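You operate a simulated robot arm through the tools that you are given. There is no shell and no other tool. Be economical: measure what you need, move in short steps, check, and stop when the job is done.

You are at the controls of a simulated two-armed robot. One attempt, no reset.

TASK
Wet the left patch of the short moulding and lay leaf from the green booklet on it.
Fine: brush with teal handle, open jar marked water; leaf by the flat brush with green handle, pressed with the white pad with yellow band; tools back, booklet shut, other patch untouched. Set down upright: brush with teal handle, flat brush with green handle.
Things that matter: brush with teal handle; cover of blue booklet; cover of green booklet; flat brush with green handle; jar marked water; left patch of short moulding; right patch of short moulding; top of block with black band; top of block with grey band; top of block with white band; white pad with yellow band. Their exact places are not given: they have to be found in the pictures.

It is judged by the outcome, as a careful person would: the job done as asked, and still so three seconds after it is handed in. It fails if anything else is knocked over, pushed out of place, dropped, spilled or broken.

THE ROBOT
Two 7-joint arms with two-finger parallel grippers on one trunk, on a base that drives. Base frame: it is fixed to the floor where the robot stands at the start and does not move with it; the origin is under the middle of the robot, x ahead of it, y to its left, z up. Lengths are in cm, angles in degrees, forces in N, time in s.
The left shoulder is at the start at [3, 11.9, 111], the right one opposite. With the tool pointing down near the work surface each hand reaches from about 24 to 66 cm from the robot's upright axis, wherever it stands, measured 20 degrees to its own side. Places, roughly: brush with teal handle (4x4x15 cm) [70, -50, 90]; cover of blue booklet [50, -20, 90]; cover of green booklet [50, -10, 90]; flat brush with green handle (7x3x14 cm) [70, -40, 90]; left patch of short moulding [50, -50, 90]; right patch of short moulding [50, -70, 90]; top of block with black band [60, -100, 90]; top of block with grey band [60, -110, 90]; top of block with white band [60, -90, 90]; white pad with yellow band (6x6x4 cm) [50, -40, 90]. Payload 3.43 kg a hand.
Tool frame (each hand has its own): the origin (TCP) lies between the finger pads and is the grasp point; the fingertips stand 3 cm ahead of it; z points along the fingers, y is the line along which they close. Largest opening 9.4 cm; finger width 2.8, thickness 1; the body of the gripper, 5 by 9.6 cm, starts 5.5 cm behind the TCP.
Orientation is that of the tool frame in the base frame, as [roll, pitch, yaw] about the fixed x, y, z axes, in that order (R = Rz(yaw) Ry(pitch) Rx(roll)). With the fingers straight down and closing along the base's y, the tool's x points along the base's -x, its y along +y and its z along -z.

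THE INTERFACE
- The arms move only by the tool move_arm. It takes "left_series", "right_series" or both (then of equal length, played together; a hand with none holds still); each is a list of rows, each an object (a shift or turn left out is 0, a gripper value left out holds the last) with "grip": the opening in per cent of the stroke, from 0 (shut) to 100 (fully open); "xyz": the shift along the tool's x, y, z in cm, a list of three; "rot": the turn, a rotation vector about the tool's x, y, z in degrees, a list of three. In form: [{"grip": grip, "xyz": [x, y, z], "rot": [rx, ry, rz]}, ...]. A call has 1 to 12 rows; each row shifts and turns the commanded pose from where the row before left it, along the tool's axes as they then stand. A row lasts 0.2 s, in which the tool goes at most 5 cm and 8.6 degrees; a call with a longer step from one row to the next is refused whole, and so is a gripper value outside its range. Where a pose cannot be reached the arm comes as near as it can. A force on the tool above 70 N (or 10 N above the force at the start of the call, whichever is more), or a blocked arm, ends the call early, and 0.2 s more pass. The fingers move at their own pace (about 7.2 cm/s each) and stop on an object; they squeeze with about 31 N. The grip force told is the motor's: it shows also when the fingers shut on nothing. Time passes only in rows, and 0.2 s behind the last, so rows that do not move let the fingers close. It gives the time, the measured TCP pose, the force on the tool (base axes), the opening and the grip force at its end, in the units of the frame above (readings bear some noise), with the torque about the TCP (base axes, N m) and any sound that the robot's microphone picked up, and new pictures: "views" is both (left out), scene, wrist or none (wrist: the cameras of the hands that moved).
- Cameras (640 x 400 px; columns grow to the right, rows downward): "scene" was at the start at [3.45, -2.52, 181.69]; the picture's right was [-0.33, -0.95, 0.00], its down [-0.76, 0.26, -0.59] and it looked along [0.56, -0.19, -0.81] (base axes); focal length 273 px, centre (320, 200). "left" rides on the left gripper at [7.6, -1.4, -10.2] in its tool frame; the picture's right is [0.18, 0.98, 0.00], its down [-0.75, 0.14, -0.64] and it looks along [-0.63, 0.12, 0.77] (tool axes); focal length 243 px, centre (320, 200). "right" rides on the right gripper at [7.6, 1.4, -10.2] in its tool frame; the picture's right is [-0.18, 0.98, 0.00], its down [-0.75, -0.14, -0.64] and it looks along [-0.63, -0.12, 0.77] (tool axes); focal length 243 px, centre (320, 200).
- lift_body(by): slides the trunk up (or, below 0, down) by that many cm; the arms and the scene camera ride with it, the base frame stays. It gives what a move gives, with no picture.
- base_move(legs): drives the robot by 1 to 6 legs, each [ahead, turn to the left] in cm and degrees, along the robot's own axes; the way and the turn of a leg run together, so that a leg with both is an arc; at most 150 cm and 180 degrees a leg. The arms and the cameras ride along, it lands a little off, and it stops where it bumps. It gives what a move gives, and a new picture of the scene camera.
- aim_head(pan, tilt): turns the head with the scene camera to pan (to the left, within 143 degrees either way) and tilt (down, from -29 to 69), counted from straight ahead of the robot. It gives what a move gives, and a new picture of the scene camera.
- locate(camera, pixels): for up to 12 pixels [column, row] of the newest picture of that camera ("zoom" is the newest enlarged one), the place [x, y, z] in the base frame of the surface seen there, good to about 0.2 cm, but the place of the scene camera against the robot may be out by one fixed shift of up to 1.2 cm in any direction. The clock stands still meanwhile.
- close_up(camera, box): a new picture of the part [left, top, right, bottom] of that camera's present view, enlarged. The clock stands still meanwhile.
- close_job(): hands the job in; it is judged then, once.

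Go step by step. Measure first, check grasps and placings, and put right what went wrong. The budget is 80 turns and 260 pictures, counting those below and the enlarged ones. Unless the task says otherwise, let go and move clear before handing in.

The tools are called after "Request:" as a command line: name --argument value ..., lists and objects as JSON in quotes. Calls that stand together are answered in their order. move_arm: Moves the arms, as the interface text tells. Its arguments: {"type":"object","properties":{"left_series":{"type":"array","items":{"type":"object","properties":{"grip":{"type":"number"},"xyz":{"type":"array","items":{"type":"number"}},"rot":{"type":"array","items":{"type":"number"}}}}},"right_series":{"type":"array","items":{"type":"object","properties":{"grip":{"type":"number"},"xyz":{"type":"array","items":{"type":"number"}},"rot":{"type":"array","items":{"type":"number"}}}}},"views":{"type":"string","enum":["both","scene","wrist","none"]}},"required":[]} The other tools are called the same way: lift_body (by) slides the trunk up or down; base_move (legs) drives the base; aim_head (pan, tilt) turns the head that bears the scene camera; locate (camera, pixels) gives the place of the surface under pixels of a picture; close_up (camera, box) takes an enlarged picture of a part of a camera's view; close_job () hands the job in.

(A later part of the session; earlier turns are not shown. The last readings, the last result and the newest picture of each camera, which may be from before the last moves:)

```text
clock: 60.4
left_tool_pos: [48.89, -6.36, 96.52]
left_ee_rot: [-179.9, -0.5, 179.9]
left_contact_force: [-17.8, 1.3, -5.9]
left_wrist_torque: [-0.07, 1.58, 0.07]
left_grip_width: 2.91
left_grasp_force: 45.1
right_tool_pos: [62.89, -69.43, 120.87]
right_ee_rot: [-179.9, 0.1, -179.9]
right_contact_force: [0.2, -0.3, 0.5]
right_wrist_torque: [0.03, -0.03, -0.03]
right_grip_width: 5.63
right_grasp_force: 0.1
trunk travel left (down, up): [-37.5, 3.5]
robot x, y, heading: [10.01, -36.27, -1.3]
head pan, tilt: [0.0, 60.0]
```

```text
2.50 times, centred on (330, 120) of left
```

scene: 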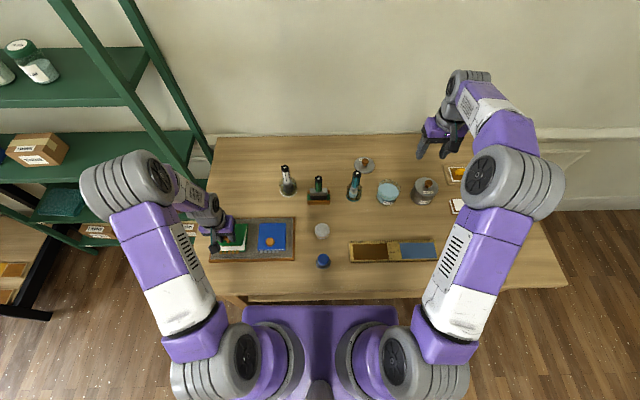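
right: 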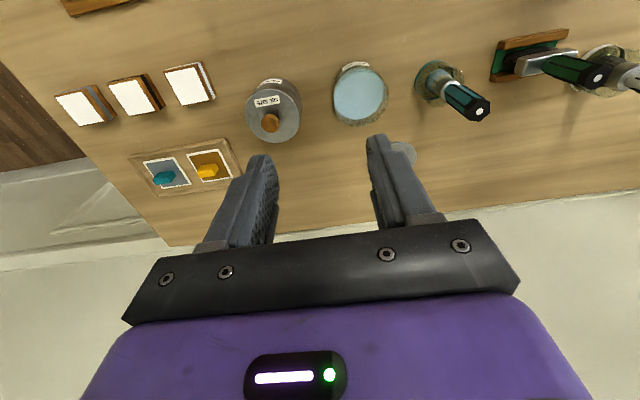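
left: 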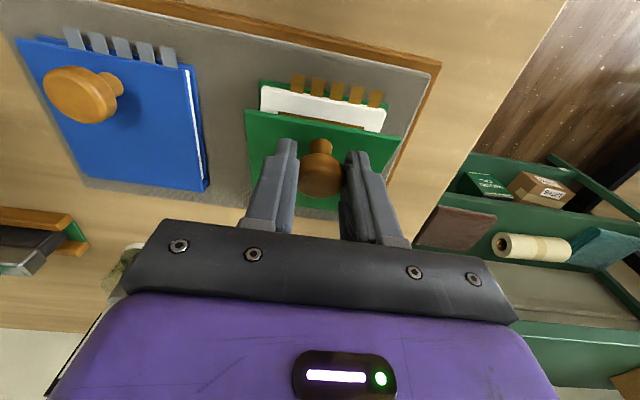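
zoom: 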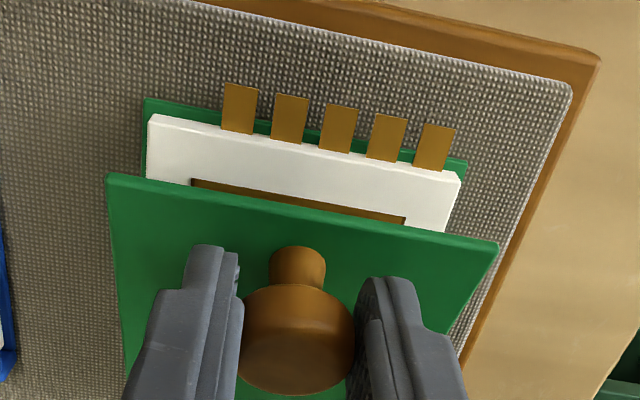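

The cover swings up on the far hinge and the leaf shows. I continue the arc while turning the hand with the cover (8° per row about the hinge).

Request:
move_arm --left_series '[{"xyz": [-0.1, 0, 0], "rot": [0, 6, 0]}, {"xyz": [-1.11, 0, -0.915], "rot": [0, 8, 0]}, {"xyz": [-1.11, 0, -0.915], "rot": [0, 8, 0]}, {"xyz": [-1.11, 0, -0.915], "rot": [0, 8, 0]}, {}]'

Request:
close_up --camera "left" --box '[220, 40, 440, 200]'

```text
clock: 61.6
left_tool_pos: [52.79, -6.51, 98.56]
left_ee_rot: [179.9, -30.3, -180.0]
left_contact_force: [-17.1, 4.4, 34.3]
left_wrist_torque: [0.15, 0.34, -0.12]
left_grip_width: 2.91
left_grasp_force: 45.0
right_tool_pos: [62.67, -69.7, 121.07]
right_ee_rot: [180.0, 0.2, -179.9]
right_contact_force: [-0.2, -0.6, 0.8]
right_wrist_torque: [-0.03, 0.0, 0.0]
right_grip_width: 5.65
right_grasp_force: 0.0
trunk travel left (down, up): [-37.5, 3.5]
robot x, y, heading: [9.66, -36.16, -1.4]
head pan, tilt: [0.0, 60.0]
```

scene: 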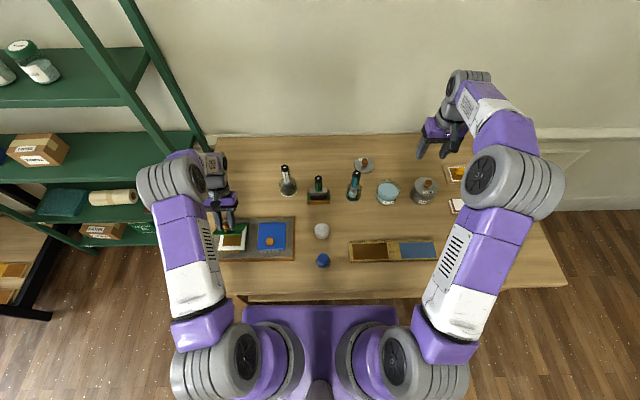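
left: 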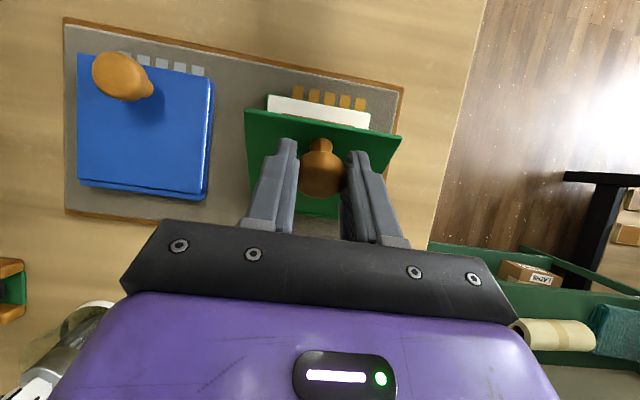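

```text
2.50 times, centred on (330, 120) of left
```

zoom: 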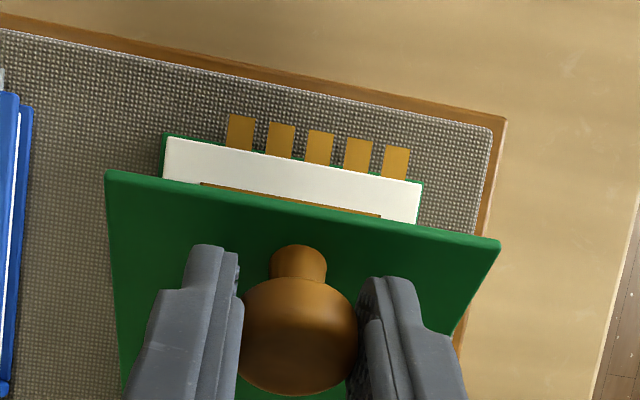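

The force is directed outward from the hinge, so my radius is slightly short; I correct by 0.4 cm and turn a further 24°.

Request:
move_arm --left_series '[{"xyz": [0.3, 0, -0.27]}, {"xyz": [-1.04, 0, -1.03], "rot": [0, 8, 0]}, {"xyz": [-1.04, 0, -1.03], "rot": [0, 8, 0]}, {"xyz": [-1.04, 0, -1.03], "rot": [0, 8, 0]}, {}]'

Request:
close_up --camera "scene" --box '[190, 140, 310, 270]'

```text
clock: 62.8
left_tool_pos: [56.29, -6.4, 99.32]
left_ee_rot: [-179.8, -50.2, 179.8]
left_contact_force: [-15.8, 6.9, 2.1]
left_wrist_torque: [0.03, 1.47, -0.04]
left_grip_width: 2.93
left_grasp_force: 44.9
left hand out of reach, approached as far as the arm can: row 4
right_tool_pos: [62.99, -69.53, 120.9]
right_ee_rot: [180.0, 0.1, -179.8]
right_contact_force: [1.1, -0.2, 0.8]
right_wrist_torque: [-0.01, -0.01, -0.01]
right_grip_width: 5.63
right_grasp_force: 0.0
trunk travel left (down, up): [-37.5, 3.5]
robot x, y, heading: [9.95, -36.78, -1.4]
head pan, tilt: [0.0, 60.0]
```

scene: 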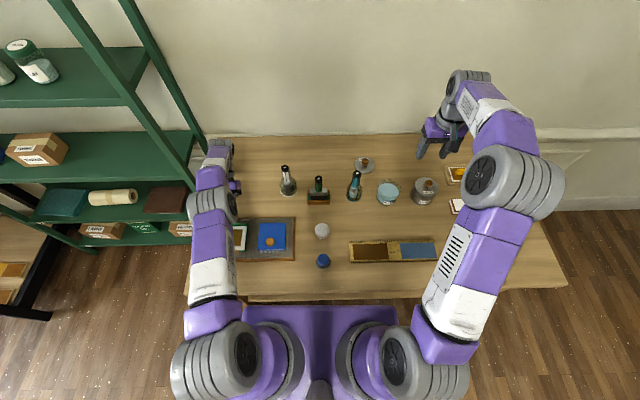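
left: 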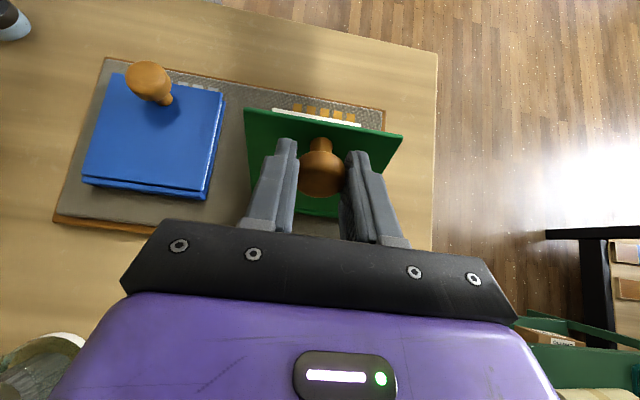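

```text
3.08 times, centred on (250, 205) of scene
```

zoom: 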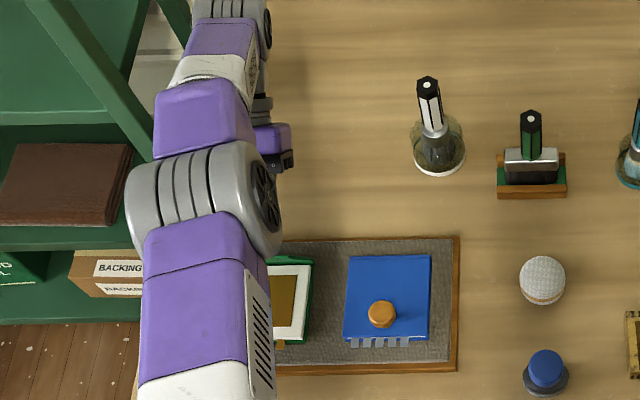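

The hand tilt is at its reach limit (50°); the cover stands about 65° open. I carry on by translation while turning the hand back, letting the knob pivot in the fingers.

Request:
move_arm --left_series '[{"xyz": [-0.24, 0, -0.27], "rot": [0, -8, 0]}, {"xyz": [-0.74, 0, -0.73], "rot": [0, -8, 0]}, {"xyz": [-0.91, 0, -0.48], "rot": [0, -6, 0]}, {}]'

Request:
close_up --camera "left" --box '[220, 40, 440, 200]'

```text
clock: 63.8
left_tool_pos: [58.67, -6.38, 99.47]
left_ee_rot: [179.9, -28.1, -180.0]
left_contact_force: [-13.1, 8.6, 11.1]
left_wrist_torque: [0.16, 1.58, -0.12]
left_grip_width: 2.92
left_grasp_force: 45.4
right_tool_pos: [62.92, -69.37, 120.95]
right_ee_rot: [179.9, 0.1, -179.9]
right_contact_force: [0.2, -0.3, 0.1]
right_wrist_torque: [-0.05, 0.01, 0.01]
right_grip_width: 5.62
right_grasp_force: 0.1
trunk travel left (down, up): [-37.5, 3.5]
robot x, y, heading: [9.82, -36.87, -1.2]
head pan, tilt: [0.0, 60.0]
```

scene: 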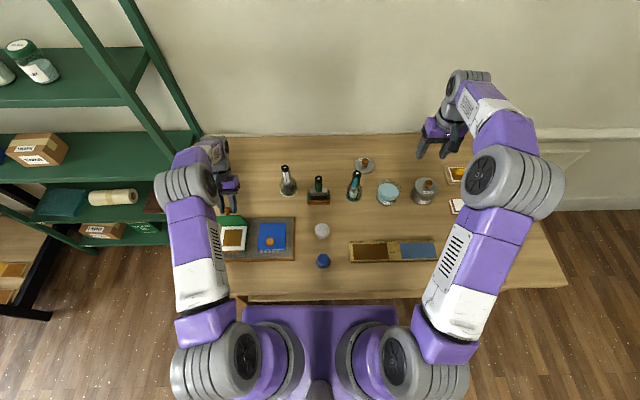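
left: 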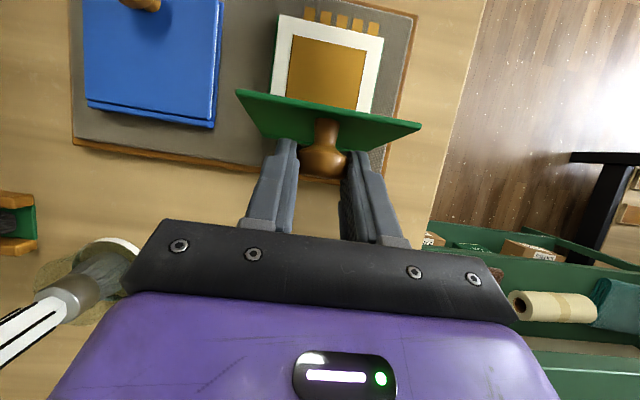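

```text
2.50 times, centred on (330, 120) of left
```

zoom: 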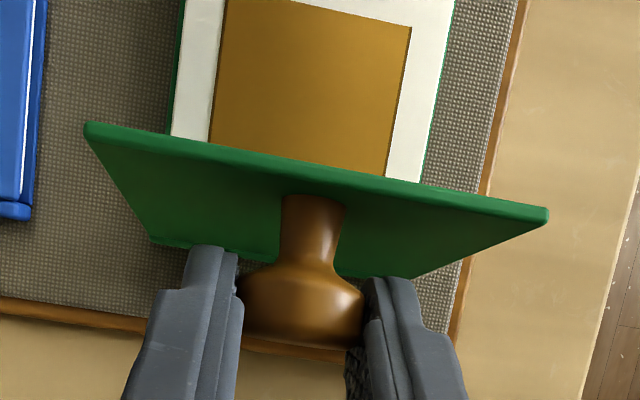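

The knob pivots as hoped and the leaf is exposed. I measure the cover's angle by locating its top edge and the leaf corners.

Request:
locate --camera "left" --pixels '[[250, 93], [410, 124], [330, 108], [275, 140], [295, 40], [364, 50], [292, 84], [350, 105], [280, 17], [382, 38]]'

```text
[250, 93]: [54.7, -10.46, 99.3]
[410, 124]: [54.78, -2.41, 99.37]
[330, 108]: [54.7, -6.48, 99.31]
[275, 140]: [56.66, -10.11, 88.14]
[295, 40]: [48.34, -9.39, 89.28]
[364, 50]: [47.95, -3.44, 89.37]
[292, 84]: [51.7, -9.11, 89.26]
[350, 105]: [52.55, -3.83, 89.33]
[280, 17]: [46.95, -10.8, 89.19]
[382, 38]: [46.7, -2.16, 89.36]
```

Cover is at ≈82°, top edge (54.7, z 99.3). I continue the arc to about 105° so it passes the vertical.

Request:
move_arm --left_series '[{"xyz": [-0.77, 0, -0.16], "rot": [0, -6, 0]}, {"xyz": [-1.01, 0, 0], "rot": [0, -6, 0]}, {"xyz": [-0.98, 0, 0.26], "rot": [0, -6, 0]}, {"xyz": [-0.76, 0, 0.43], "rot": [0, -6, 0]}, {}]'

Request:
close_up --camera "scene" --box '[190, 140, 310, 270]'

```text
clock: 65.0
left_tool_pos: [62.3, -6.38, 97.79]
left_ee_rot: [-180.0, -3.6, 179.9]
left_contact_force: [1.6, 12.9, 22.3]
left_wrist_torque: [0.11, 1.27, -0.13]
left_grip_width: 2.85
left_grasp_force: 45.5
right_tool_pos: [62.87, -69.53, 120.83]
right_ee_rot: [-180.0, 0.1, -179.9]
right_contact_force: [-0.3, -1.0, -0.1]
right_wrist_torque: [0.0, -0.02, -0.01]
right_grip_width: 5.67
right_grasp_force: 0.1
trunk travel left (down, up): [-37.5, 3.5]
robot x, y, heading: [9.9, -36.47, -1.6]
head pan, tilt: [0.0, 60.0]
```

scene: 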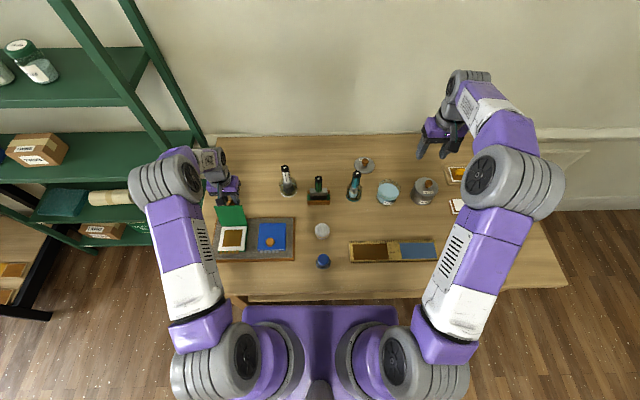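
left: 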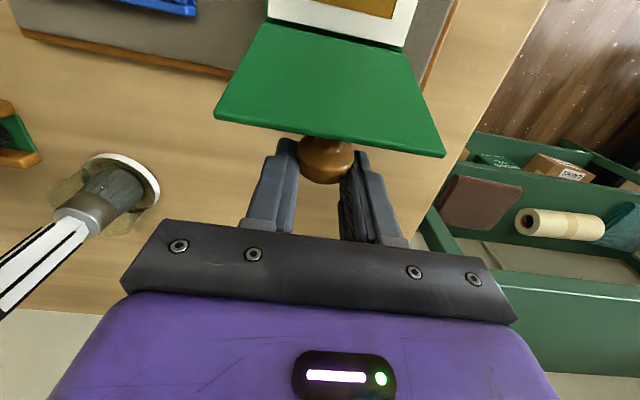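

```text
3.08 times, centred on (250, 205) of scene
```

zoom: 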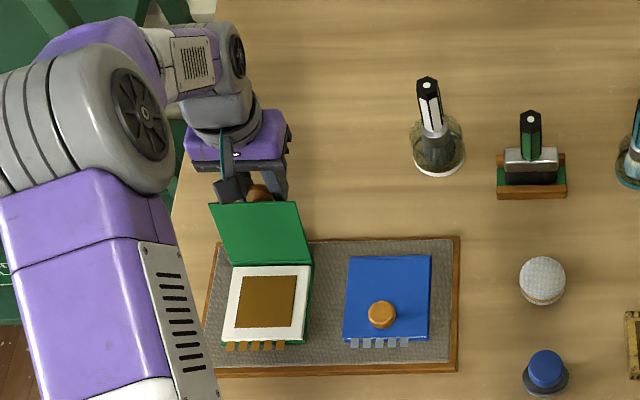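

The cover is past vertical (≈108°). I lower it further along the arc to about 130°, tilting the hand slightly outward so the cover edge clears the fingers.

Request:
move_arm --left_series '[{"xyz": [-1.03, 0.15, 1.07], "rot": [0, 6.4, 0]}, {"xyz": [-1.12, 0, 0.89], "rot": [0, 6, 0]}, {"xyz": [-1.09, 0, 0.93], "rot": [0, 6, 0]}, {}]'

Request:
close_up --camera "left" --box '[180, 40, 460, 215]'

```text
clock: 66.0
left_tool_pos: [64.66, -6.46, 94.35]
left_ee_rot: [-180.0, -22.4, 179.9]
left_contact_force: [-0.4, 0.1, 0.3]
left_wrist_torque: [-0.03, 0.0, 0.02]
left_grip_width: 0.0
left_grasp_force: 33.0
right_tool_pos: [62.88, -69.61, 120.95]
right_ee_rot: [179.9, 0.1, -179.9]
right_contact_force: [0.0, 0.0, 0.2]
right_wrist_torque: [0.01, -0.04, -0.02]
right_grip_width: 5.65
right_grasp_force: 0.0
trunk travel left (down, up): [-37.5, 3.5]
robot x, y, heading: [9.65, -36.5, -1.5]
head pan, tilt: [0.0, 60.0]
```

scene: 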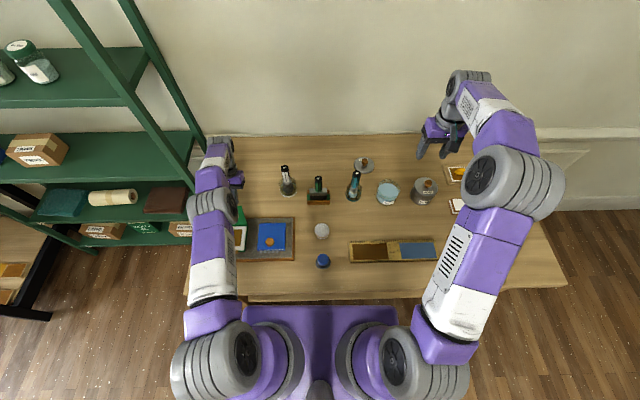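
left: 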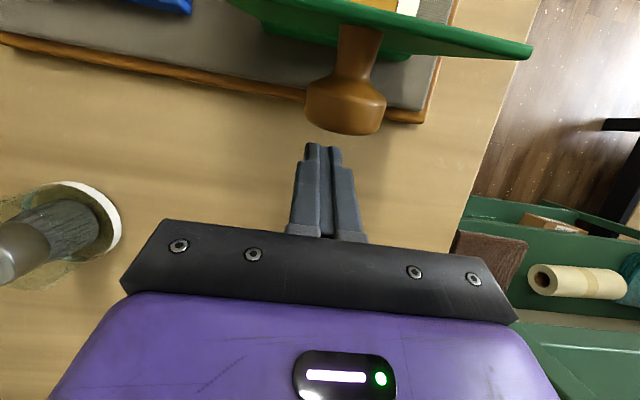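

```text
2.29 times, centred on (320, 128) of left
```

zoom: 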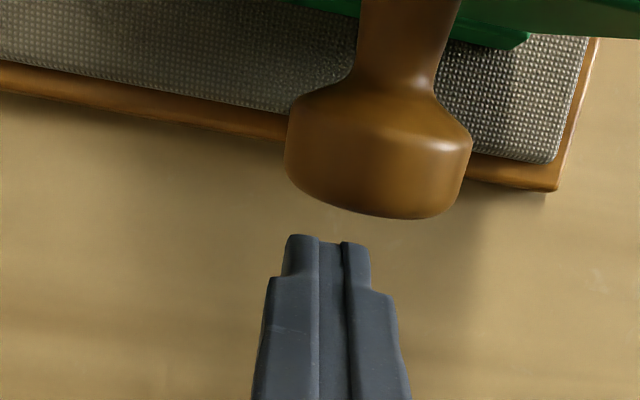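

The knob slipped out and the cover stays up by itself near 100°, apparently at a stop. I measure its angle and back the left hand away (+x, then up).

Request:
locate --camera "left" --pixels '[[345, 28], [500, 50], [345, 118], [345, 85], [300, 32]]'

Request:
move_arm --left_series '[{"xyz": [-2.78, 0, -1.12]}, {"xyz": [0, 0, -4], "rot": [0, -7, 0]}, {"xyz": [0, 0, -4], "rot": [0, -8, 0]}, {"xyz": [0, 0, -4], "rot": [0, -7.4, 0]}, {"xyz": [0, 0, -4]}, {}]'

Request:
close_up --camera "scene" --box '[190, 160, 330, 270]'

```text
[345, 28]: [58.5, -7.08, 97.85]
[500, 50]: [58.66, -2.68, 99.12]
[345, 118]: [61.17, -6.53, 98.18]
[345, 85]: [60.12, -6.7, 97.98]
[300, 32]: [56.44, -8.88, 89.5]
```

```text
clock: 67.4
left_tool_pos: [74.03, -5.59, 109.82]
left_ee_rot: [180.0, -0.1, 179.9]
left_contact_force: [0.2, 0.9, 0.0]
left_wrist_torque: [0.02, -0.01, -0.01]
left_grip_width: 0.0
left_grasp_force: 32.9
left hand out of reach, approached as far as the arm can: row 1, 2, 3, 4
right_tool_pos: [63.15, -69.64, 120.8]
right_ee_rot: [179.9, 0.0, -179.8]
right_contact_force: [-0.2, 0.3, 0.7]
right_wrist_torque: [-0.02, 0.02, -0.01]
right_grip_width: 5.66
right_grasp_force: 0.0
trunk travel left (down, up): [-37.5, 3.5]
robot x, y, heading: [9.95, -36.6, -1.8]
head pan, tilt: [0.0, 60.0]
```

scene: 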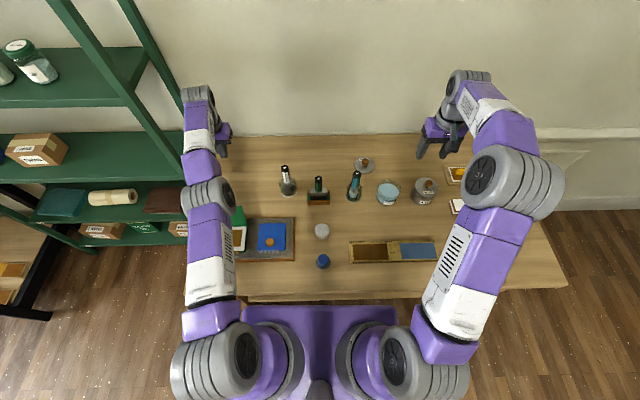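
left: 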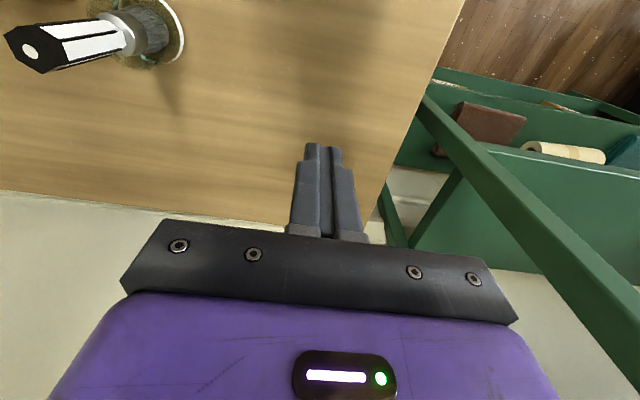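

```text
3.64 times, centred on (260, 215) of scene
```

zoom: 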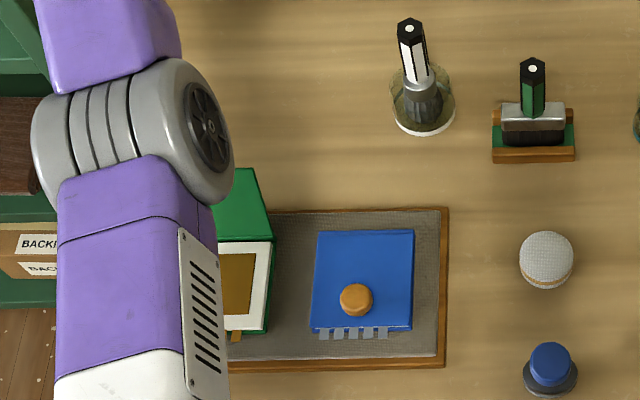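

The cover rests at ≈105°, leaf exposed. Now the left hand rises, opens and goes over the green flat brush (68.2,−37.2).

Request:
move_arm --left_series '[{"xyz": [0, 0, -3.5], "grip": 60}, {"xyz": [0.8, -4.5, 0]}, {"xyz": [0.8, -4.5, 0]}, {"xyz": [0.8, -4.5, 0]}, {"xyz": [0.8, -4.5, 0]}, {"xyz": [0.8, -4.5, 0]}, {"xyz": [0.8, -4.5, 0]}, {"xyz": [1.0, -4.6, 0]}, {}]'

Request:
close_up --camera "left" --box '[220, 10, 420, 135]'

Request:
close_up --camera "scene" --box '[190, 160, 350, 270]'

```text
clock: 69.4
left_tool_pos: [67.99, -37.22, 113.41]
left_ee_rot: [179.9, -0.1, -180.0]
left_contact_force: [-0.1, 0.4, -0.6]
left_wrist_torque: [-0.05, -0.03, 0.0]
left_grip_width: 5.65
left_grasp_force: 0.1
right_tool_pos: [62.99, -69.42, 120.78]
right_ee_rot: [180.0, 0.0, -179.9]
right_contact_force: [-0.6, -1.1, -0.5]
right_wrist_torque: [-0.02, 0.01, 0.0]
right_grip_width: 5.62
right_grasp_force: 0.2
trunk travel left (down, up): [-37.5, 3.5]
robot x, y, heading: [9.7, -36.7, -1.3]
head pan, tilt: [0.0, 60.0]
```

scene: 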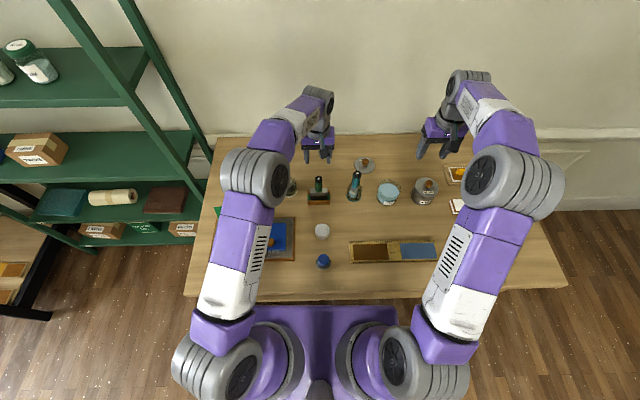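
left: 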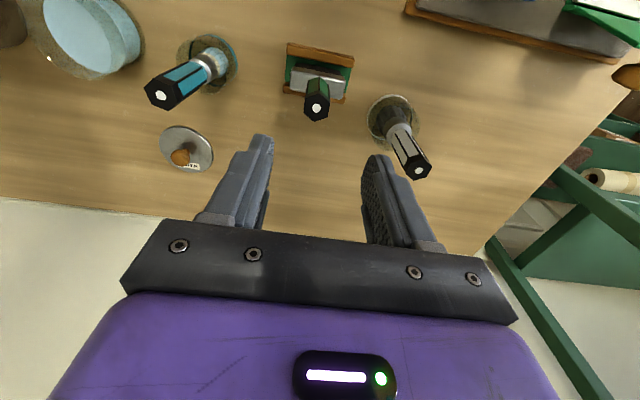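

```text
3.20 times, centred on (320, 72) of left
```

zoom: 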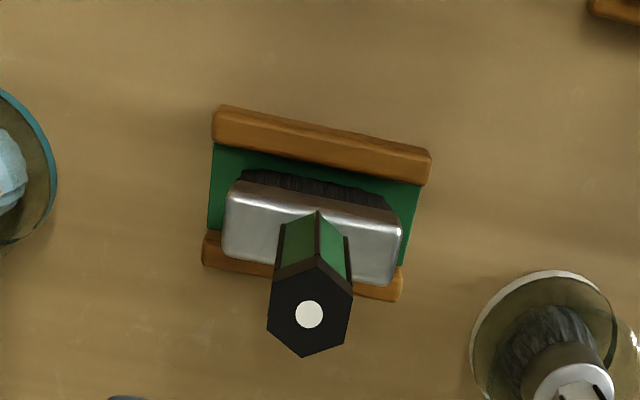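

```text
3.64 times, centred on (270, 215) of scene
```

zoom: 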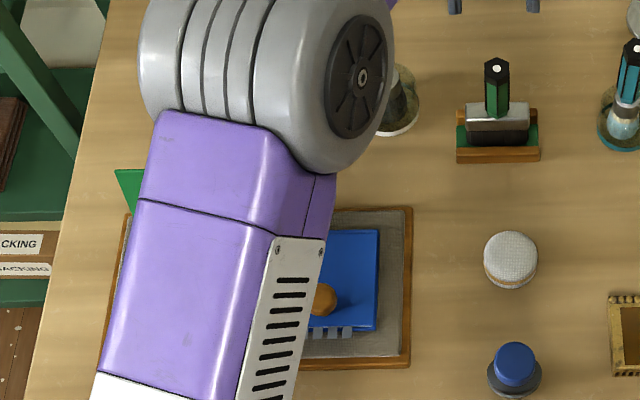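

The flat brush stands between two wooden rails, in line with y. I measure the handle, ferrule corners and rails for the later return.

Request:
locate --camera "left" --pixels '[[317, 108], [317, 92], [292, 72], [345, 80], [293, 85], [338, 95], [302, 45], [345, 55], [318, 62], [310, 80]]'

```text
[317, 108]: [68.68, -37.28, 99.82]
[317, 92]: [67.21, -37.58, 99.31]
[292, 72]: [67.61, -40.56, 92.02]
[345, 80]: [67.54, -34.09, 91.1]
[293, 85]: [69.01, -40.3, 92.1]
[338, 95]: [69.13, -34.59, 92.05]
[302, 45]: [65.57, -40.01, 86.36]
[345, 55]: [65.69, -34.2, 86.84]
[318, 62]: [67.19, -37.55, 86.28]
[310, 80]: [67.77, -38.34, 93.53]
```

Handle centre is (68.35,−37.3), ferrule top at 92.1. I lower the left hand to z≈96.1 and close.

Request:
move_arm --left_series '[{"xyz": [-0.35, -0.1, 4]}, {"xyz": [0, 0, 4.5]}, {"xyz": [0, 0, 4.5]}, {"xyz": [0, 0, 3.5]}, {"xyz": [0, 0, 0.8]}, {"grip": 0}, {}, {}, {}, {}]'

```text
clock: 71.6
left_tool_pos: [68.26, -37.33, 96.24]
left_ee_rot: [179.9, 0.0, 179.9]
left_contact_force: [-0.2, 0.3, 0.6]
left_wrist_torque: [-0.04, -0.02, 0.0]
left_grip_width: 2.43
left_grasp_force: 30.2
right_tool_pos: [63.11, -69.48, 120.85]
right_ee_rot: [180.0, 0.0, -179.9]
right_contact_force: [0.9, -0.7, -0.9]
right_wrist_torque: [0.04, 0.01, 0.0]
right_grip_width: 5.62
right_grasp_force: 0.0
trunk travel left (down, up): [-37.5, 3.5]
robot x, y, heading: [10.07, -36.36, -1.6]
head pan, tilt: [0.0, 60.0]
```

scene: 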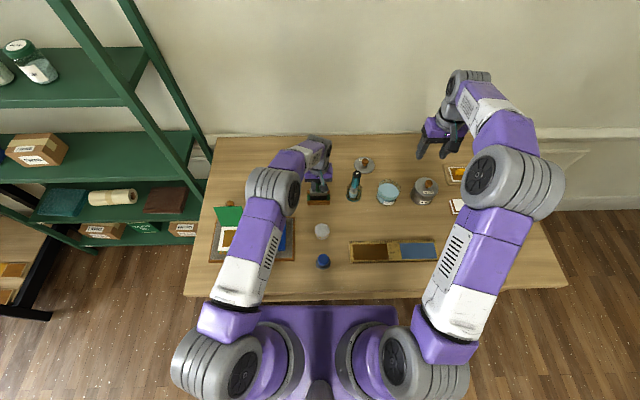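
left: 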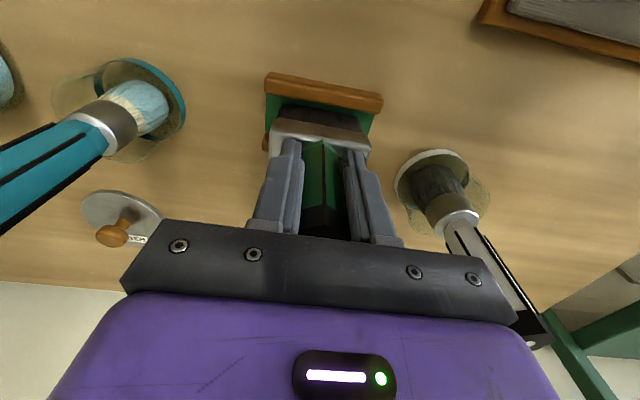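

Gripped (2.43 cm). I lift it straight 10 cm and bring it to x≈51, away from the upright cover, then look.

Request:
move_arm --left_series '[{"xyz": [0, 0, -2]}, {"xyz": [0, 0, -4]}, {"xyz": [0, 0, -4]}, {"xyz": [4.3, 0, 0]}, {"xyz": [4.3, 0, 0]}, {"xyz": [4.3, 0, 0]}, {"xyz": [4.3, 0, 0]}, {"xyz": [0, 4.5, 0]}, {"xyz": [0, 4.5, 0]}, {"xyz": [0, 4.5, 0]}, {}]'

Request:
close_up --camera "left" --box '[220, 10, 420, 160]'

```text
clock: 74.0
left_tool_pos: [50.85, -23.62, 106.05]
left_ee_rot: [180.0, 0.0, 179.9]
left_contact_force: [0.6, -0.1, -0.8]
left_wrist_torque: [-0.03, -0.02, 0.01]
left_grip_width: 2.4
left_grasp_force: 30.7
right_tool_pos: [63.15, -69.69, 120.68]
right_ee_rot: [180.0, 0.0, -179.8]
right_contact_force: [-0.2, 0.4, 0.9]
right_wrist_torque: [0.03, 0.0, 0.0]
right_grip_width: 5.65
right_grasp_force: 0.0
trunk travel left (down, up): [-37.5, 3.5]
robot x, y, heading: [10.27, -36.52, -1.4]
head pan, tilt: [0.0, 60.0]
```

scene: 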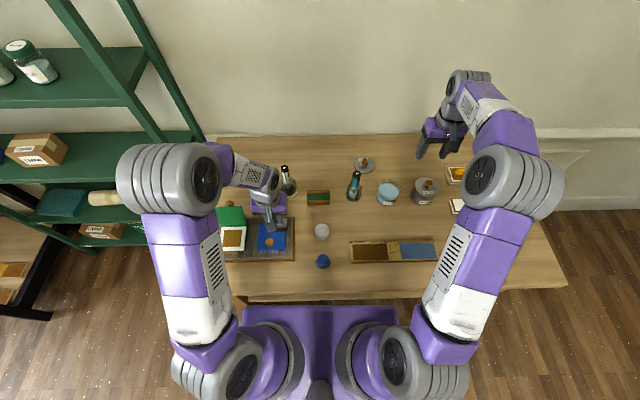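
left: 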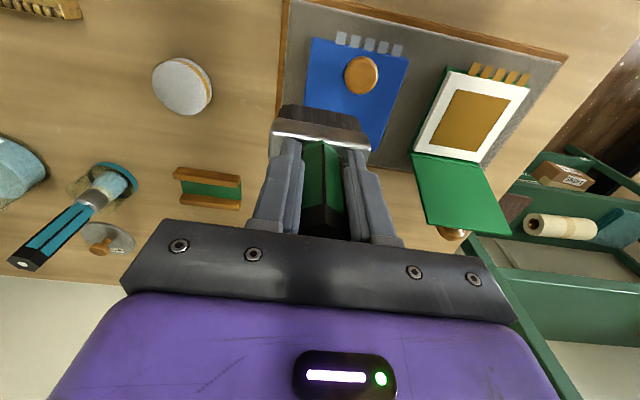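

```text
2.67 times, centred on (320, 85) of left
```

zoom: 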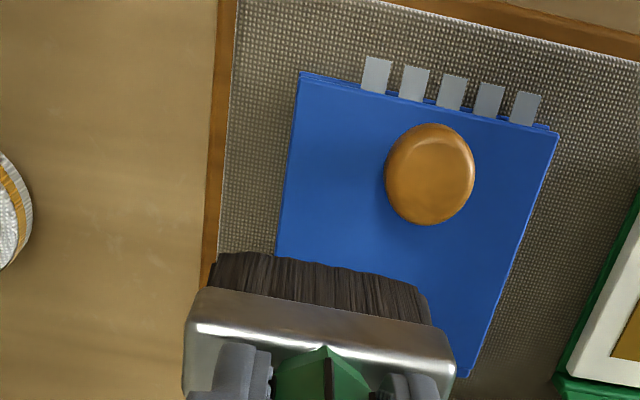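

The leaf is fully visible in the left camera (corners near 452,92 / 510,105 / 485,153 / 432,143). I measure it, the bristle tips and the patch.

Request:
locate --camera "left" --pixels '[[455, 95], [505, 106], [481, 149], [436, 142], [470, 122], [288, 107], [322, 110], [360, 120], [420, 156], [440, 225], [207, 189], [181, 86]]'

```text
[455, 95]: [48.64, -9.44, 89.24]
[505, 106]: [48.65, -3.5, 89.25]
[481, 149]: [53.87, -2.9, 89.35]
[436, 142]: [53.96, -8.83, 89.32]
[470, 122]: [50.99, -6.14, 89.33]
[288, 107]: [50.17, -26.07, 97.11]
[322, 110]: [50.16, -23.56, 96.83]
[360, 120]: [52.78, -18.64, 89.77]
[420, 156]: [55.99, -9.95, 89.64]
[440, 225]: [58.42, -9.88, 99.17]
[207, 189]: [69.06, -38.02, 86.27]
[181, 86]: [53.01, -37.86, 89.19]
```

Leaf centre is (51.2,−6.15), z 89.3; bristle tips about 9.5 below the TCP. I move above it and lower to just short of contact.

Request:
move_arm --left_series '[{"xyz": [-0.35, 4.35, 0]}, {"xyz": [0, 4.35, 0]}, {"xyz": [0, 4.35, 0]}, {"xyz": [0, 4.35, 0]}, {}, {"xyz": [0, 0, 3]}, {"xyz": [0, 0, 2]}, {"xyz": [0, 0, 1]}, {}]'

Request:
close_up --camera "left" --box '[220, 10, 420, 160]'

Request:
close_up --camera "scene" --box '[190, 160, 350, 270]'

```text
clock: 76.0
left_tool_pos: [51.27, -6.41, 100.04]
left_ee_rot: [-180.0, 0.1, 180.0]
left_contact_force: [-0.6, 0.2, -1.0]
left_wrist_torque: [0.0, 0.01, -0.01]
left_grip_width: 2.4
left_grasp_force: 31.4
right_tool_pos: [63.21, -69.6, 120.75]
right_ee_rot: [180.0, 0.1, -179.9]
right_contact_force: [-0.3, 0.3, 0.0]
right_wrist_torque: [0.01, -0.01, 0.02]
right_grip_width: 5.63
right_grasp_force: 0.0
trunk travel left (down, up): [-37.5, 3.5]
robot x, y, heading: [10.12, -36.21, -1.3]
head pan, tilt: [0.0, 60.0]
```

scene: 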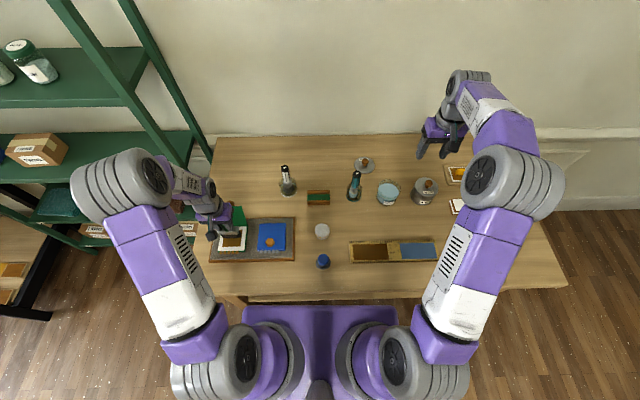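
left: 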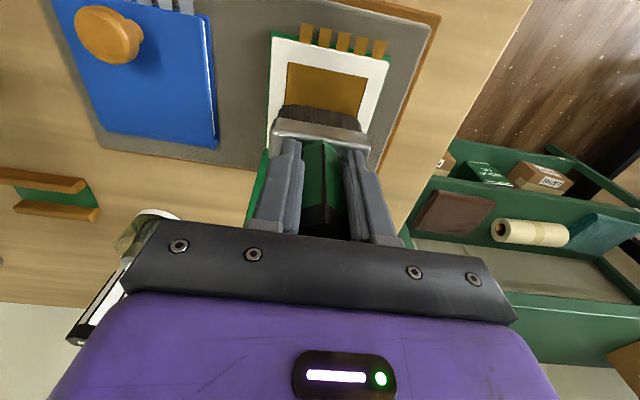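

```text
2.67 times, centred on (320, 85) of left
```

zoom: 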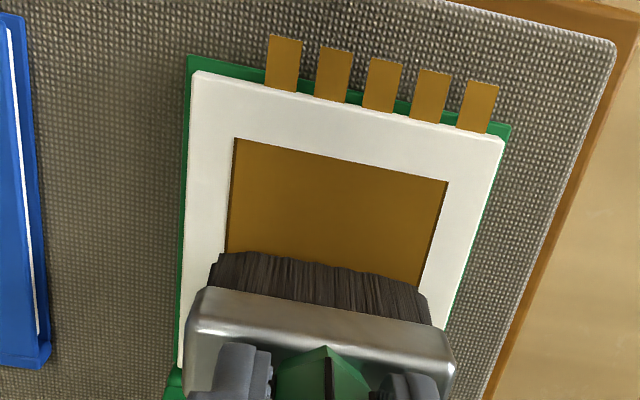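

```text
3.64 times, centred on (270, 215) of scene
```

zoom: 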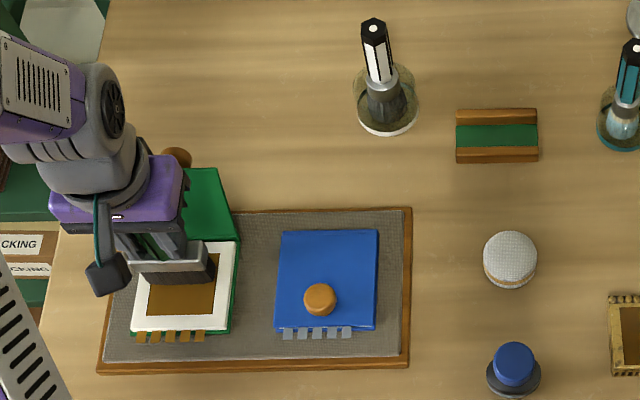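

Well centred in y. I lower in small steps until a light contact.

Request:
move_arm --left_series '[{"xyz": [0, 0.15, 0.5]}, {"xyz": [0, 0, 0.3]}, {}]' --views "none"

Request:
move_arm --left_series '[{"xyz": [0, 0, 0.25]}, {}]' --views "none"

Request:
move_arm --left_series '[{"xyz": [0, 0, 0.2]}, {}]' --views "wrist"

```text
clock: 76.8
left_tool_pos: [51.32, -6.19, 99.24]
left_ee_rot: [179.9, 0.0, 179.9]
left_contact_force: [0.1, -0.2, -1.1]
left_wrist_torque: [-0.02, -0.02, -0.01]
left_grip_width: 2.39
left_grasp_force: 30.8
right_tool_pos: [63.1, -69.48, 120.72]
right_ee_rot: [180.0, -0.1, -179.9]
right_contact_force: [0.3, -0.2, -0.7]
right_wrist_torque: [-0.02, 0.01, 0.03]
right_grip_width: 5.65
right_grasp_force: 0.0
trunk travel left (down, up): [-37.5, 3.5]
robot x, y, heading: [9.63, -36.48, -1.3]
head pan, tilt: [0.0, 60.0]
```

```text
clock: 77.4
left_tool_pos: [51.39, -6.41, 99.16]
left_ee_rot: [-180.0, 0.2, 180.0]
left_contact_force: [-0.5, 0.9, 14.0]
left_wrist_torque: [0.24, 0.16, 0.03]
left_grip_width: 2.41
left_grasp_force: 30.8
right_tool_pos: [63.04, -69.53, 120.94]
right_ee_rot: [180.0, 0.1, -179.8]
right_contact_force: [0.4, 0.0, 0.2]
right_wrist_torque: [0.01, 0.02, 0.02]
right_grip_width: 5.63
right_grasp_force: 0.1
trunk travel left (down, up): [-37.5, 3.5]
robot x, y, heading: [9.86, -36.48, -1.6]
head pan, tilt: [0.0, 60.0]
```

```text
clock: 78.0
left_tool_pos: [51.41, -6.3, 99.03]
left_ee_rot: [180.0, 0.3, -180.0]
left_contact_force: [0.6, 1.7, 26.0]
left_wrist_torque: [-0.35, -0.12, -0.01]
left_grip_width: 2.41
left_grasp_force: 30.8
right_tool_pos: [62.83, -69.57, 120.87]
right_ee_rot: [180.0, 0.1, -179.9]
right_contact_force: [-0.4, 1.1, 0.3]
right_wrist_torque: [0.03, -0.01, -0.01]
right_grip_width: 5.66
right_grasp_force: 0.1
trunk travel left (down, up): [-37.5, 3.5]
robot x, y, heading: [9.77, -36.66, -1.5]
head pan, tilt: [0.0, 60.0]
```

left: 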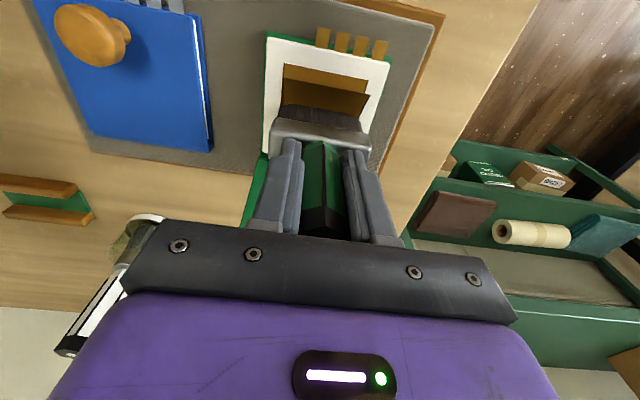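

The leaf has taken to the brush (only four tabs remain and a loose sheet shows at 325,90). I lift gently and check.

Request:
move_arm --left_series '[{"xyz": [0, 0, -1]}, {"xyz": [0, 0, -2]}, {"xyz": [0, 0, -3]}, {"xyz": [0, 0, -3]}, {}]'

Request:
close_up --camera "left" --box '[220, 10, 420, 160]'

Request:
close_up --camera "scene" --box '[190, 160, 350, 270]'

```text
clock: 79.2
left_tool_pos: [51.44, -6.12, 107.87]
left_ee_rot: [-180.0, -0.1, 180.0]
left_contact_force: [-0.5, 0.4, -0.8]
left_wrist_torque: [-0.02, -0.01, 0.03]
left_grip_width: 2.41
left_grasp_force: 31.3
right_tool_pos: [63.0, -69.46, 120.71]
right_ee_rot: [-179.9, 0.0, -179.9]
right_contact_force: [0.5, 0.0, 0.1]
right_wrist_torque: [0.01, 0.04, -0.01]
right_grip_width: 5.64
right_grasp_force: 0.1
trunk travel left (down, up): [-37.5, 3.5]
robot x, y, heading: [10.2, -36.45, -1.4]
head pan, tilt: [0.0, 60.0]
```

scene: 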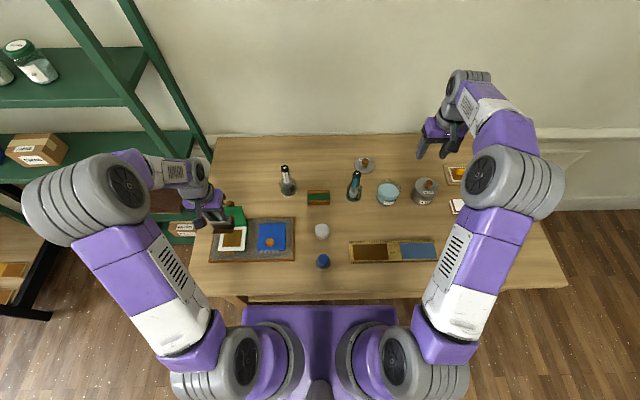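
left: 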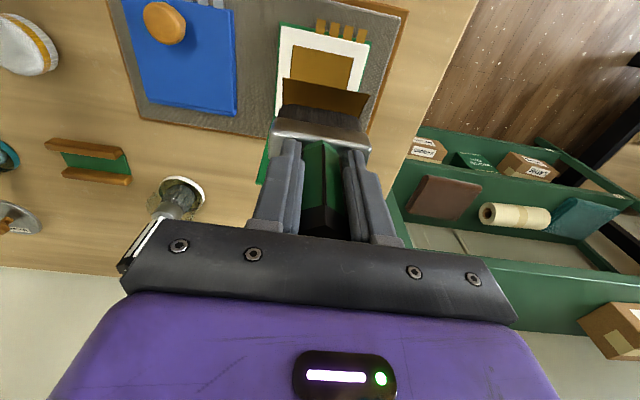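

```text
2.67 times, centred on (320, 85) of left
```

zoom: 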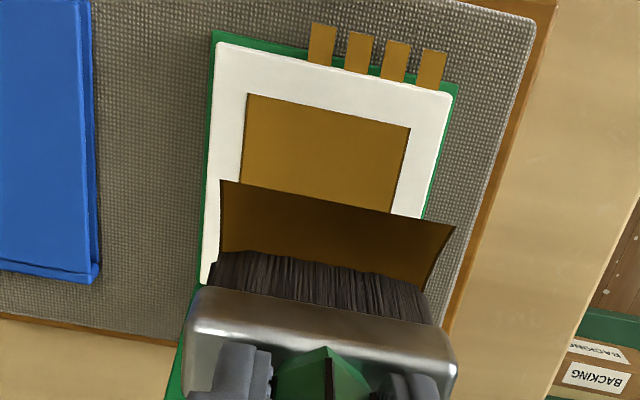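

```text
3.64 times, centred on (270, 215) of scene
```

zoom: 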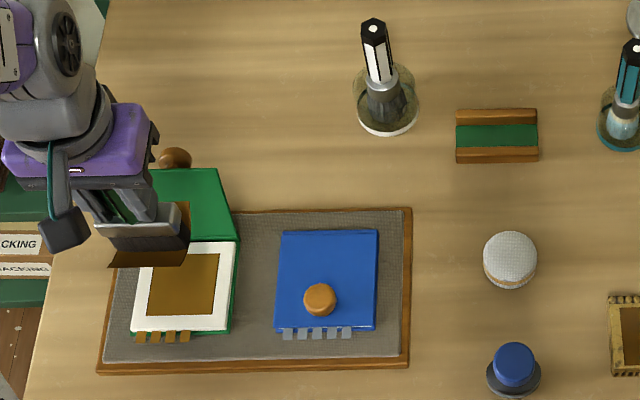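

The leaf hangs on the brush. I measure its front edge relative to the hand, then carry it across to above the patch (45.25,−54.95).

Request:
locate --camera "left" --pixels '[[285, 82], [366, 98], [325, 92], [305, 104], [350, 112], [325, 108]]'

Request:
move_arm --left_series '[{"xyz": [0, -4.5, 0]}, {"xyz": [0, -4.5, 0]}, {"xyz": [0, -4.5, 0]}, {"xyz": [0, -4.5, 0]}, {"xyz": [0, -4.5, 0]}, {"xyz": [0, -4.5, 0]}, {"xyz": [0, -4.5, 0]}, {"xyz": [1, -4.4, 0]}, {"xyz": [2, -4.4, 0]}, {"xyz": [2, -4.3, 0]}, {"xyz": [1, -4.0, 0]}, {}]'

Request:
close_up --camera "left" --box '[180, 0, 460, 175]'

```text
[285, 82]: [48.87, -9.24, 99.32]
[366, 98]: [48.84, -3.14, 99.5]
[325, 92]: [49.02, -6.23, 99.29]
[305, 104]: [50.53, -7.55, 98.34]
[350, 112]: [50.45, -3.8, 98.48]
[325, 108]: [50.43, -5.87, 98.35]
```

```text
clock: 81.8
left_tool_pos: [45.42, -54.82, 107.83]
left_ee_rot: [-179.9, -0.1, -179.9]
left_contact_force: [-0.5, -0.4, 0.2]
left_wrist_torque: [-0.03, 0.01, 0.02]
left_grip_width: 2.38
left_grasp_force: 30.7
right_tool_pos: [63.03, -69.55, 120.77]
right_ee_rot: [-180.0, 0.0, -180.0]
right_contact_force: [-0.1, 0.3, 0.1]
right_wrist_torque: [-0.01, 0.01, 0.02]
right_grip_width: 5.63
right_grasp_force: 0.1
trunk travel left (down, up): [-37.5, 3.5]
robot x, y, heading: [9.89, -36.37, -1.4]
head pan, tilt: [0.0, 60.0]
```

scene: 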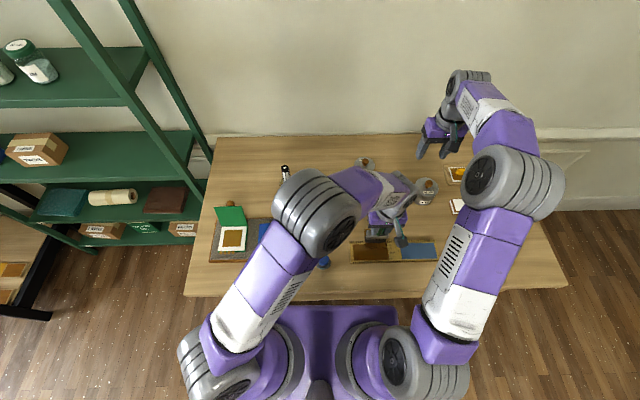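
left: 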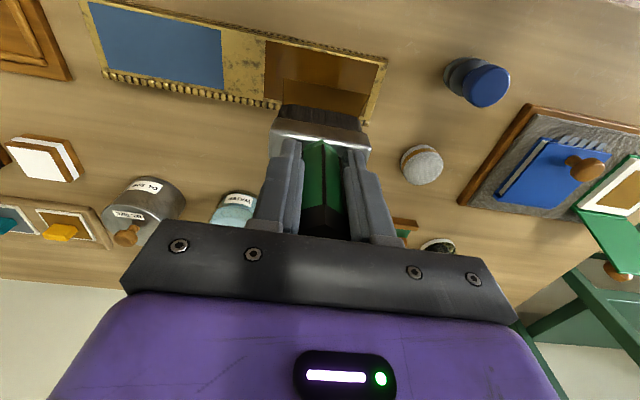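

```text
2.29 times, centred on (320, 88) of left
```

zoom: 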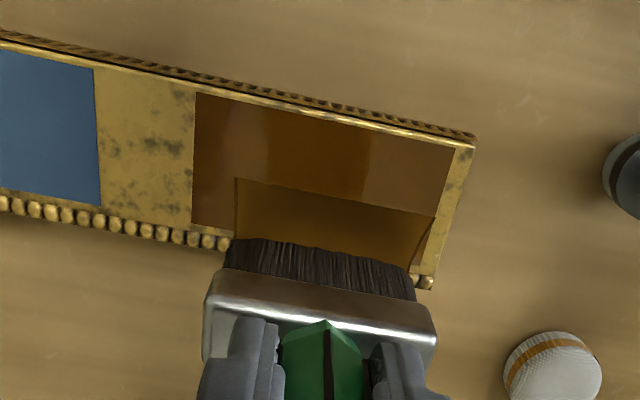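

The leaf is about 6.2 × 5.7 cm around the brush, while the patch is 12 × 5.3, so two leaves side by side are needed to cover it. I lay the first on the left half at (45.2,−51.95).

Request:
move_arm --left_series '[{"xyz": [0.2, 2.87, 0]}, {}, {"xyz": [0, 0, 4]}, {"xyz": [0, 0, 3.5]}, {"xyz": [0, 0, 1.2]}, {}]'

Request:
close_up --camera "left" --box '[180, 0, 460, 175]'

```text
clock: 83.2
left_tool_pos: [45.22, -51.92, 99.08]
left_ee_rot: [180.0, 0.0, 179.9]
left_contact_force: [-0.6, 0.8, -0.7]
left_wrist_torque: [0.0, -0.01, 0.01]
left_grip_width: 2.4
left_grasp_force: 31.2
right_tool_pos: [63.12, -69.52, 120.84]
right_ee_rot: [180.0, 0.0, -179.8]
right_contact_force: [0.0, 0.0, 0.4]
right_wrist_torque: [-0.01, 0.06, -0.04]
right_grip_width: 5.63
right_grasp_force: 0.1
trunk travel left (down, up): [-37.5, 3.5]
robot x, y, heading: [9.34, -36.0, -1.6]
head pan, tilt: [0.0, 60.0]
```

scene: 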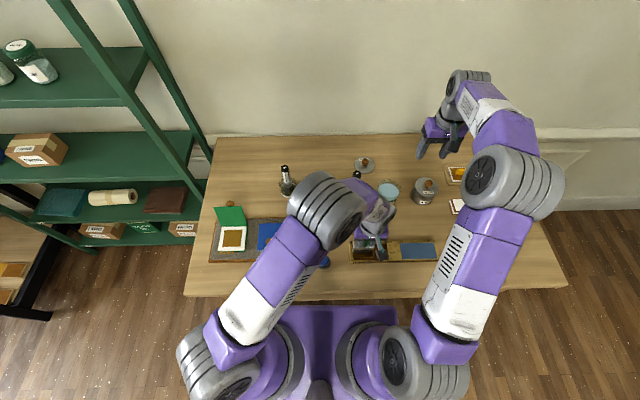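
left: 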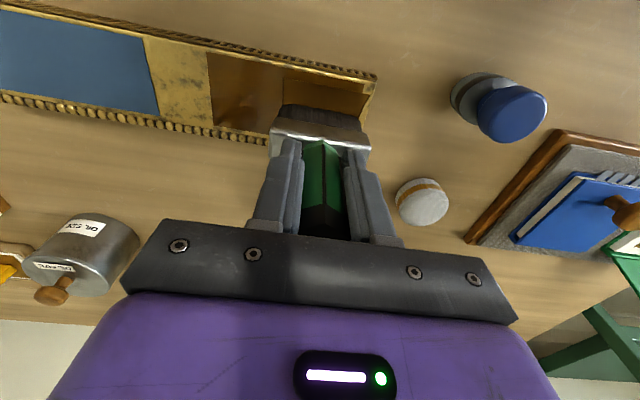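

```text
2.29 times, centred on (320, 88) of left
```

zoom: 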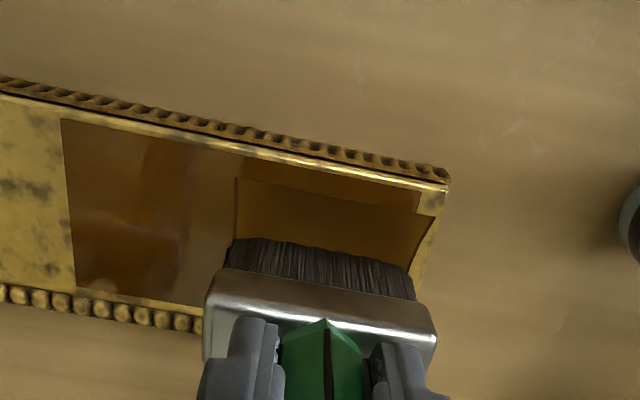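

I check the leaf's edges against the patch before contact.

Request:
locate --camera "left" --pixels '[[284, 80], [370, 95], [327, 88], [362, 87], [290, 72], [212, 60], [221, 120]]'

Request:
close_up --camera "left" --box '[270, 50, 400, 130]'

```text
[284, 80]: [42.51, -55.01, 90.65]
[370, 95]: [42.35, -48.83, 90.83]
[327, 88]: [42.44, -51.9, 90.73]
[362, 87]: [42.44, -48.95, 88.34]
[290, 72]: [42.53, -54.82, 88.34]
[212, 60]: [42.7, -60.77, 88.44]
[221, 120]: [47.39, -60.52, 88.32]
```

```text
4.92 times, centred on (335, 90) of left
```

zoom: 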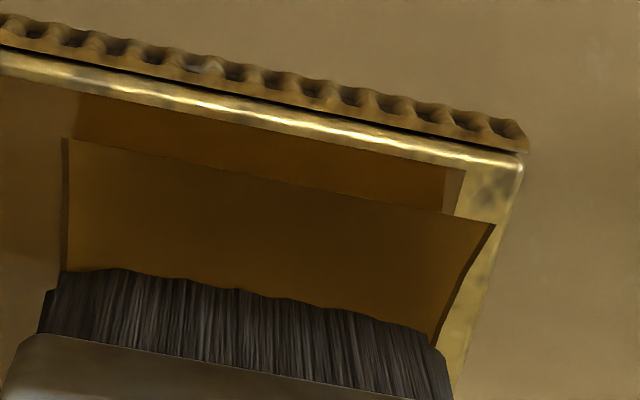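

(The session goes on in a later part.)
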